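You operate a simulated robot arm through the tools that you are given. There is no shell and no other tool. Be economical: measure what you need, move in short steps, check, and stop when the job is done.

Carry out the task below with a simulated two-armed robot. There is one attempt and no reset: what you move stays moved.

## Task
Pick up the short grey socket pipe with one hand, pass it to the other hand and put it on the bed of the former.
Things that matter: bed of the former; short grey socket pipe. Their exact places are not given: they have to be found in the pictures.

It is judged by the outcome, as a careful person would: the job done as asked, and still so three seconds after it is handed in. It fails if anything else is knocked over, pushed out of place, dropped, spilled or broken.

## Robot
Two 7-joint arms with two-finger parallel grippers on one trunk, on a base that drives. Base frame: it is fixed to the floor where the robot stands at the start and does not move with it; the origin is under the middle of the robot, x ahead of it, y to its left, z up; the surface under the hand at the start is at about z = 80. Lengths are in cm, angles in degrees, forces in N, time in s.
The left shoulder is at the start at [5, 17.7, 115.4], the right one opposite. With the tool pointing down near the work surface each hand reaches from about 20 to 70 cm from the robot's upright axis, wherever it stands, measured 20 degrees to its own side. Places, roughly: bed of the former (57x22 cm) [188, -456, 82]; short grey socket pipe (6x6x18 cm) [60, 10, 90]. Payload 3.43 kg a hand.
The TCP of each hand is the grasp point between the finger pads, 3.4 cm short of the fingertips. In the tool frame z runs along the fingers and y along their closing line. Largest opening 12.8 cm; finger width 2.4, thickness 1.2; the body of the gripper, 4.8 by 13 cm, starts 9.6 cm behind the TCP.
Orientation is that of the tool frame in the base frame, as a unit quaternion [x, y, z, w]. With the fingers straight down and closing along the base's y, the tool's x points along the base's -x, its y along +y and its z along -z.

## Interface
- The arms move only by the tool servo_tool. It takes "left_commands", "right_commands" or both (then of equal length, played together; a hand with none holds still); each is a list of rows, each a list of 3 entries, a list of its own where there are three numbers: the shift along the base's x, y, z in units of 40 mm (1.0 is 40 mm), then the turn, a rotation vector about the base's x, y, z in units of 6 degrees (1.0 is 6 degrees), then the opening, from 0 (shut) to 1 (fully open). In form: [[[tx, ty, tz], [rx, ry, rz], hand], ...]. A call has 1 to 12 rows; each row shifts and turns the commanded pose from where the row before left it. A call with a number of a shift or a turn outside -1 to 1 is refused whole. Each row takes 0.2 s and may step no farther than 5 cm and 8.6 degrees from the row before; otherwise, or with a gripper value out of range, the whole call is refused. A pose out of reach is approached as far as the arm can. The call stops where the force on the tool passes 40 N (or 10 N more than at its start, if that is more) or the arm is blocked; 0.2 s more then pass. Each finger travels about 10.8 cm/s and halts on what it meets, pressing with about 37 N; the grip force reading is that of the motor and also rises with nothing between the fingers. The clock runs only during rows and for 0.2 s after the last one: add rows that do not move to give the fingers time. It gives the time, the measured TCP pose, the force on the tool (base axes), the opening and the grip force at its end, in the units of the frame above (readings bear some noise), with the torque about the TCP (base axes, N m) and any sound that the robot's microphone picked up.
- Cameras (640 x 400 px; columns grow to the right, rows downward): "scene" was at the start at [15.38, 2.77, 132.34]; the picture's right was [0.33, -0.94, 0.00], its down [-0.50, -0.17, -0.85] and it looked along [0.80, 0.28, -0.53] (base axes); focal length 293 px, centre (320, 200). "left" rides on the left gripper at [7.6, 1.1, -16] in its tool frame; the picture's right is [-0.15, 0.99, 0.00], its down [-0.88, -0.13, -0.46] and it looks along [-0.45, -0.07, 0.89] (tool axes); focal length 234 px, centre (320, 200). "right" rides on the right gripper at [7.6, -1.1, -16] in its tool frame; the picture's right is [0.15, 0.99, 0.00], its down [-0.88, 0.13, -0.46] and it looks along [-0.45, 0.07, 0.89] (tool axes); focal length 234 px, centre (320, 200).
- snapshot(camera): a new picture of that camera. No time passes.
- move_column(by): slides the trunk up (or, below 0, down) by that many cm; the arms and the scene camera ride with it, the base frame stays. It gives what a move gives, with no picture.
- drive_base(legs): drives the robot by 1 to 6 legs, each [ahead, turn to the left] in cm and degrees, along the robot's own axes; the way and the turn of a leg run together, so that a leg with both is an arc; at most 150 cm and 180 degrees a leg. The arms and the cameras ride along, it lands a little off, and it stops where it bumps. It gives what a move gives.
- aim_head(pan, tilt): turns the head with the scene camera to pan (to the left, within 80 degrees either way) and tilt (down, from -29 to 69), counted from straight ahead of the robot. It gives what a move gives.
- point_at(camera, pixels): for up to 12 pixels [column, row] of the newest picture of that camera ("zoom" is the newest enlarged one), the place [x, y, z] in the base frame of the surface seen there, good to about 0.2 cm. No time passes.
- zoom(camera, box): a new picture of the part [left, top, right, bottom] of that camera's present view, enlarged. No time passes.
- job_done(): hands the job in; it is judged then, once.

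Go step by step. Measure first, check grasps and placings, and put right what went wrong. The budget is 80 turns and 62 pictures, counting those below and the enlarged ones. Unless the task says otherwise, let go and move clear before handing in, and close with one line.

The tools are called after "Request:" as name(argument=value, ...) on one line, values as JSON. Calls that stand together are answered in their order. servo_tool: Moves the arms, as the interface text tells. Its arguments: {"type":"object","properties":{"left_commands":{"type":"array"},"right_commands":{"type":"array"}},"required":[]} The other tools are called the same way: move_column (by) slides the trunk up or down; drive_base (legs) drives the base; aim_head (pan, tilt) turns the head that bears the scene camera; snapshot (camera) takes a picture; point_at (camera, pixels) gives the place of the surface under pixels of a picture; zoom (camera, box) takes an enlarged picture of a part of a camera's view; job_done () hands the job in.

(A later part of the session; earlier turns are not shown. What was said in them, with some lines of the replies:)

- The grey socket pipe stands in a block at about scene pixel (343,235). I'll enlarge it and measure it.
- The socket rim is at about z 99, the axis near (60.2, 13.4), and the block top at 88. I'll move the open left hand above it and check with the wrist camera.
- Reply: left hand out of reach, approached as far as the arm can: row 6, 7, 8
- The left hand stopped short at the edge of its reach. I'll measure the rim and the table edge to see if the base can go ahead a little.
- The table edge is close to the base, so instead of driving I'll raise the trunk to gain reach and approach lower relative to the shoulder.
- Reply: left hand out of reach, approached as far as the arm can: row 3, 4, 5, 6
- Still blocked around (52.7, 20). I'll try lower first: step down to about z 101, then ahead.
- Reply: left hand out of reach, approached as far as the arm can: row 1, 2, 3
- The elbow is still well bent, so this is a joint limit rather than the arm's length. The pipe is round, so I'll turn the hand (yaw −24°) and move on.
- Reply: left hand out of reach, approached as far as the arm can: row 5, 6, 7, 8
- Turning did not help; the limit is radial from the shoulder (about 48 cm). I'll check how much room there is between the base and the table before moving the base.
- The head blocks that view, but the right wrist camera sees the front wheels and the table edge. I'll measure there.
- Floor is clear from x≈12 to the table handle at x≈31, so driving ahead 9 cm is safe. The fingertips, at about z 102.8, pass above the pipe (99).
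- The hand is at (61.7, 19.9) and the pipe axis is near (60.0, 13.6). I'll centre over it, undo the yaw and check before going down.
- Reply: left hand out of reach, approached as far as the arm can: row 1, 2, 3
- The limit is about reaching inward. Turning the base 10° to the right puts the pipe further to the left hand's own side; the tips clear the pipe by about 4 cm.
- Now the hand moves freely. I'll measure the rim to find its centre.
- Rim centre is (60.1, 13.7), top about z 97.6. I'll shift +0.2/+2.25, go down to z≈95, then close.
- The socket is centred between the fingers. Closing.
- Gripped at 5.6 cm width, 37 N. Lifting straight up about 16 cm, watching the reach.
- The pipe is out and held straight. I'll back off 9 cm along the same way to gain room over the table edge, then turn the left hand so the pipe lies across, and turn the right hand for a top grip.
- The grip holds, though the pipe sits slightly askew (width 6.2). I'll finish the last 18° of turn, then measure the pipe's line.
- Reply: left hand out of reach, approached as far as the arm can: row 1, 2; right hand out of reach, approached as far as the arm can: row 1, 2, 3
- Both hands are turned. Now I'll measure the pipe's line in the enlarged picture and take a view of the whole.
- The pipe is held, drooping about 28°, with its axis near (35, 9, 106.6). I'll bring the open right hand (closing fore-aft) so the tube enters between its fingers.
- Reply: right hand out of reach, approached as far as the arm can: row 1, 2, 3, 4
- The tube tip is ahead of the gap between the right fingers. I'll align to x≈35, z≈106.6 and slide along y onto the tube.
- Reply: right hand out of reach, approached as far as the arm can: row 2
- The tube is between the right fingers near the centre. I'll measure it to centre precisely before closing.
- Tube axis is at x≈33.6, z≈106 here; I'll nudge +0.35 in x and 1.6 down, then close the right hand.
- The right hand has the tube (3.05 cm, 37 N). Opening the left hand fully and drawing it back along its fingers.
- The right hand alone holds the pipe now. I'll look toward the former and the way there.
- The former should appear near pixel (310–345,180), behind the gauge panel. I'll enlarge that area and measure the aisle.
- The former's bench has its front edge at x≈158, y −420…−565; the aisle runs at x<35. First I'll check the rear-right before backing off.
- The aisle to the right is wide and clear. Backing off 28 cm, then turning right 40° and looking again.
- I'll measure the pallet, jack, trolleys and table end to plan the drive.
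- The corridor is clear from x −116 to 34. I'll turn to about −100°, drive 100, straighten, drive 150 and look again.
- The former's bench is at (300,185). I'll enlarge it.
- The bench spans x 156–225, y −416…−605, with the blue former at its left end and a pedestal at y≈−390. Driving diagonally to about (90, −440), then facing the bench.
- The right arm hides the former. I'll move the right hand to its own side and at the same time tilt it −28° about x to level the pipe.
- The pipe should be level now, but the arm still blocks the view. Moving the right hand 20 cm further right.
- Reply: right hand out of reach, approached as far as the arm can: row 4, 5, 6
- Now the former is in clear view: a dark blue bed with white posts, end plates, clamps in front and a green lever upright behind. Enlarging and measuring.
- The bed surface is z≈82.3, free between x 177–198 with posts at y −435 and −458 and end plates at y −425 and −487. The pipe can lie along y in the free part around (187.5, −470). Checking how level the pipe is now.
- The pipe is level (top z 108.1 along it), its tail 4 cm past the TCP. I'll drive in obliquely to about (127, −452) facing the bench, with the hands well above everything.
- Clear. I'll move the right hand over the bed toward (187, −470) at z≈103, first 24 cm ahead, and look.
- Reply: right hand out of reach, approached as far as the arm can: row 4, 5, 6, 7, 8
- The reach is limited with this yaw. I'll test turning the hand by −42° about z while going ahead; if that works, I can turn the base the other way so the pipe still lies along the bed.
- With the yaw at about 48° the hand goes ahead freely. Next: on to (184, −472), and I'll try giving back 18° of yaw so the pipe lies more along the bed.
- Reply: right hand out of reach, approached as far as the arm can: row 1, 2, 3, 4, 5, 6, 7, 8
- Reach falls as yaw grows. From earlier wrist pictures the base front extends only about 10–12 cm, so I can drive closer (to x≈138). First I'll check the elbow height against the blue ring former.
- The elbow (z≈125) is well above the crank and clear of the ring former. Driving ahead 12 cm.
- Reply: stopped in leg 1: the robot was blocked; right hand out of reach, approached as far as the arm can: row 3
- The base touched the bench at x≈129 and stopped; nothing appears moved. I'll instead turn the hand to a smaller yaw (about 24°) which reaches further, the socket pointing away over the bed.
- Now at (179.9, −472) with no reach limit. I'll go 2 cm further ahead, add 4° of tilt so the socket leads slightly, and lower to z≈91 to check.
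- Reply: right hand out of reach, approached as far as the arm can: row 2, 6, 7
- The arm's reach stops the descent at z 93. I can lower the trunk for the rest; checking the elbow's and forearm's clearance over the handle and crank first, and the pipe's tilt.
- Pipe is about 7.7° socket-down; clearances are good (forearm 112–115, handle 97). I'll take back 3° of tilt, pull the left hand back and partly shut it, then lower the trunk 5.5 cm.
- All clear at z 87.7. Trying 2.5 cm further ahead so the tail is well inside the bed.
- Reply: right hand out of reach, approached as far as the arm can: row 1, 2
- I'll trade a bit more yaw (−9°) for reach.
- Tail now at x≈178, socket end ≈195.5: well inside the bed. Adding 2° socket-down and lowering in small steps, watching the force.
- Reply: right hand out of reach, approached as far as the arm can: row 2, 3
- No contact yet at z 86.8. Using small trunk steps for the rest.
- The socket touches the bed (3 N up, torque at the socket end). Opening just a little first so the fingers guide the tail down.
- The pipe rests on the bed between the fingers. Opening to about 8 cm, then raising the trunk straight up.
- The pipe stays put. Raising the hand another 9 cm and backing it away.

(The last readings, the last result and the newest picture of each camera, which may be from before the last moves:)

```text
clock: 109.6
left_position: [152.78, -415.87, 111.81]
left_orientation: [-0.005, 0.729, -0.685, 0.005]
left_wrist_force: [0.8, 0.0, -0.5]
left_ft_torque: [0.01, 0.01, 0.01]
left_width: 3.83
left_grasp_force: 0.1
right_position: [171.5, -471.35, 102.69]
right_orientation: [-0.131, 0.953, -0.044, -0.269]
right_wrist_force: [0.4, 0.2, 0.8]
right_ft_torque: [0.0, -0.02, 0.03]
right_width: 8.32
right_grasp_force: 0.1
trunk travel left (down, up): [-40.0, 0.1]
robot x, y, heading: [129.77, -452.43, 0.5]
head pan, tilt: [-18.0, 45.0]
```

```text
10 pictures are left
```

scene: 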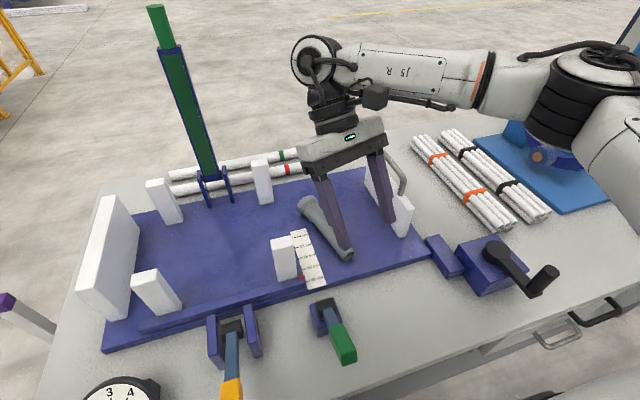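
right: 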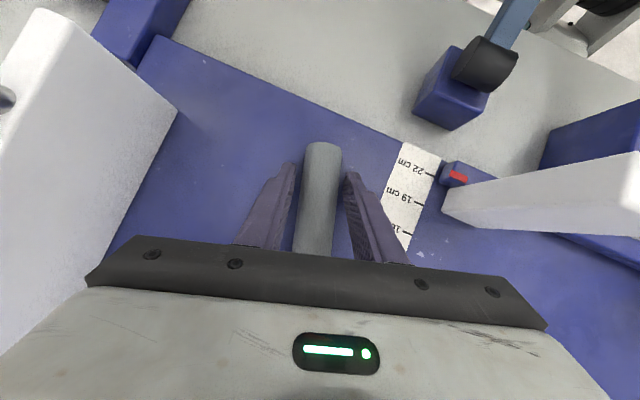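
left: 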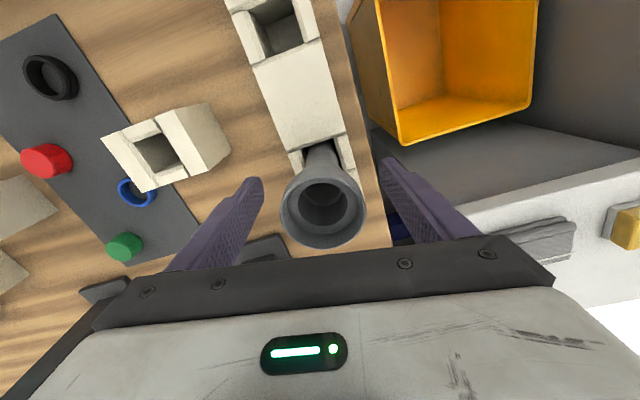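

The hand is clear above. I'll back the robot off 25 cm (tips at z 99, above the 95 levers) and take a last look.

Request:
drive_base(legs=[[-25, 0]])

Request:
aim_head(pan=-15, tilt=35)

Request:
snapshot(camera="scene")

```text
clock: 111.4
left_position: [127.74, -415.94, 111.85]
left_orientation: [-0.006, 0.729, -0.685, 0.007]
left_wrist_force: [0.2, -0.3, 0.7]
left_ft_torque: [0.01, 0.01, 0.02]
left_width: 3.82
left_grasp_force: 0.1
right_position: [146.4, -471.3, 102.74]
right_orientation: [-0.132, 0.953, -0.045, -0.269]
right_wrist_force: [0.0, 0.8, 1.2]
right_ft_torque: [-0.01, -0.02, -0.01]
right_width: 8.3
right_grasp_force: 0.1
trunk travel left (down, up): [-40.0, 0.1]
robot x, y, heading: [104.19, -452.57, 0.3]
head pan, tilt: [-18.0, 45.0]
```

```text
clock: 112.1
left_position: [127.83, -415.99, 111.72]
left_orientation: [-0.006, 0.729, -0.685, 0.007]
left_wrist_force: [0.3, -0.8, 0.4]
left_ft_torque: [0.03, -0.02, 0.01]
left_width: 3.85
left_grasp_force: 0.1
right_position: [146.61, -471.33, 102.74]
right_orientation: [-0.132, 0.953, -0.044, -0.27]
right_wrist_force: [0.5, 0.0, 0.2]
right_ft_torque: [-0.01, -0.02, -0.03]
right_width: 8.33
right_grasp_force: 0.2
trunk travel left (down, up): [-40.0, 0.1]
robot x, y, heading: [104.38, -453.01, 0.4]
head pan, tilt: [-15.0, 35.0]
```

```text
9 pictures are left
```

scene: 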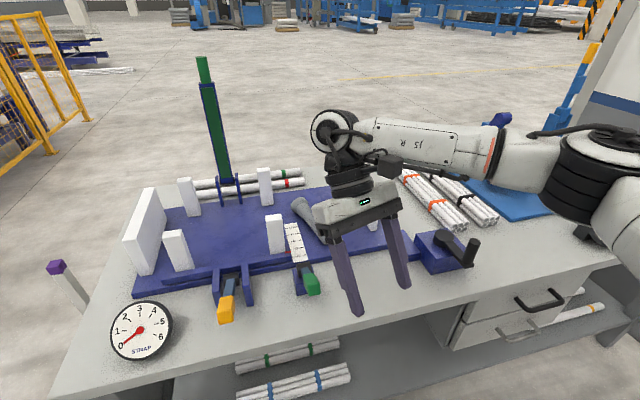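

The last picture shows the pipe lying still on the blue bed near (305,215). The posts, levers and gauge are where they were, and both hands are empty and clear. Handing in.

Request:
job_done()

```text
The job is handed in.
```

The short grey socket pipe was picked up with the left hand, passed to the right, and now lies on the bed of the former, at an angle across it rather than lengthwise. The base touched the bench once while driving in, and the pictures show nothing moved.
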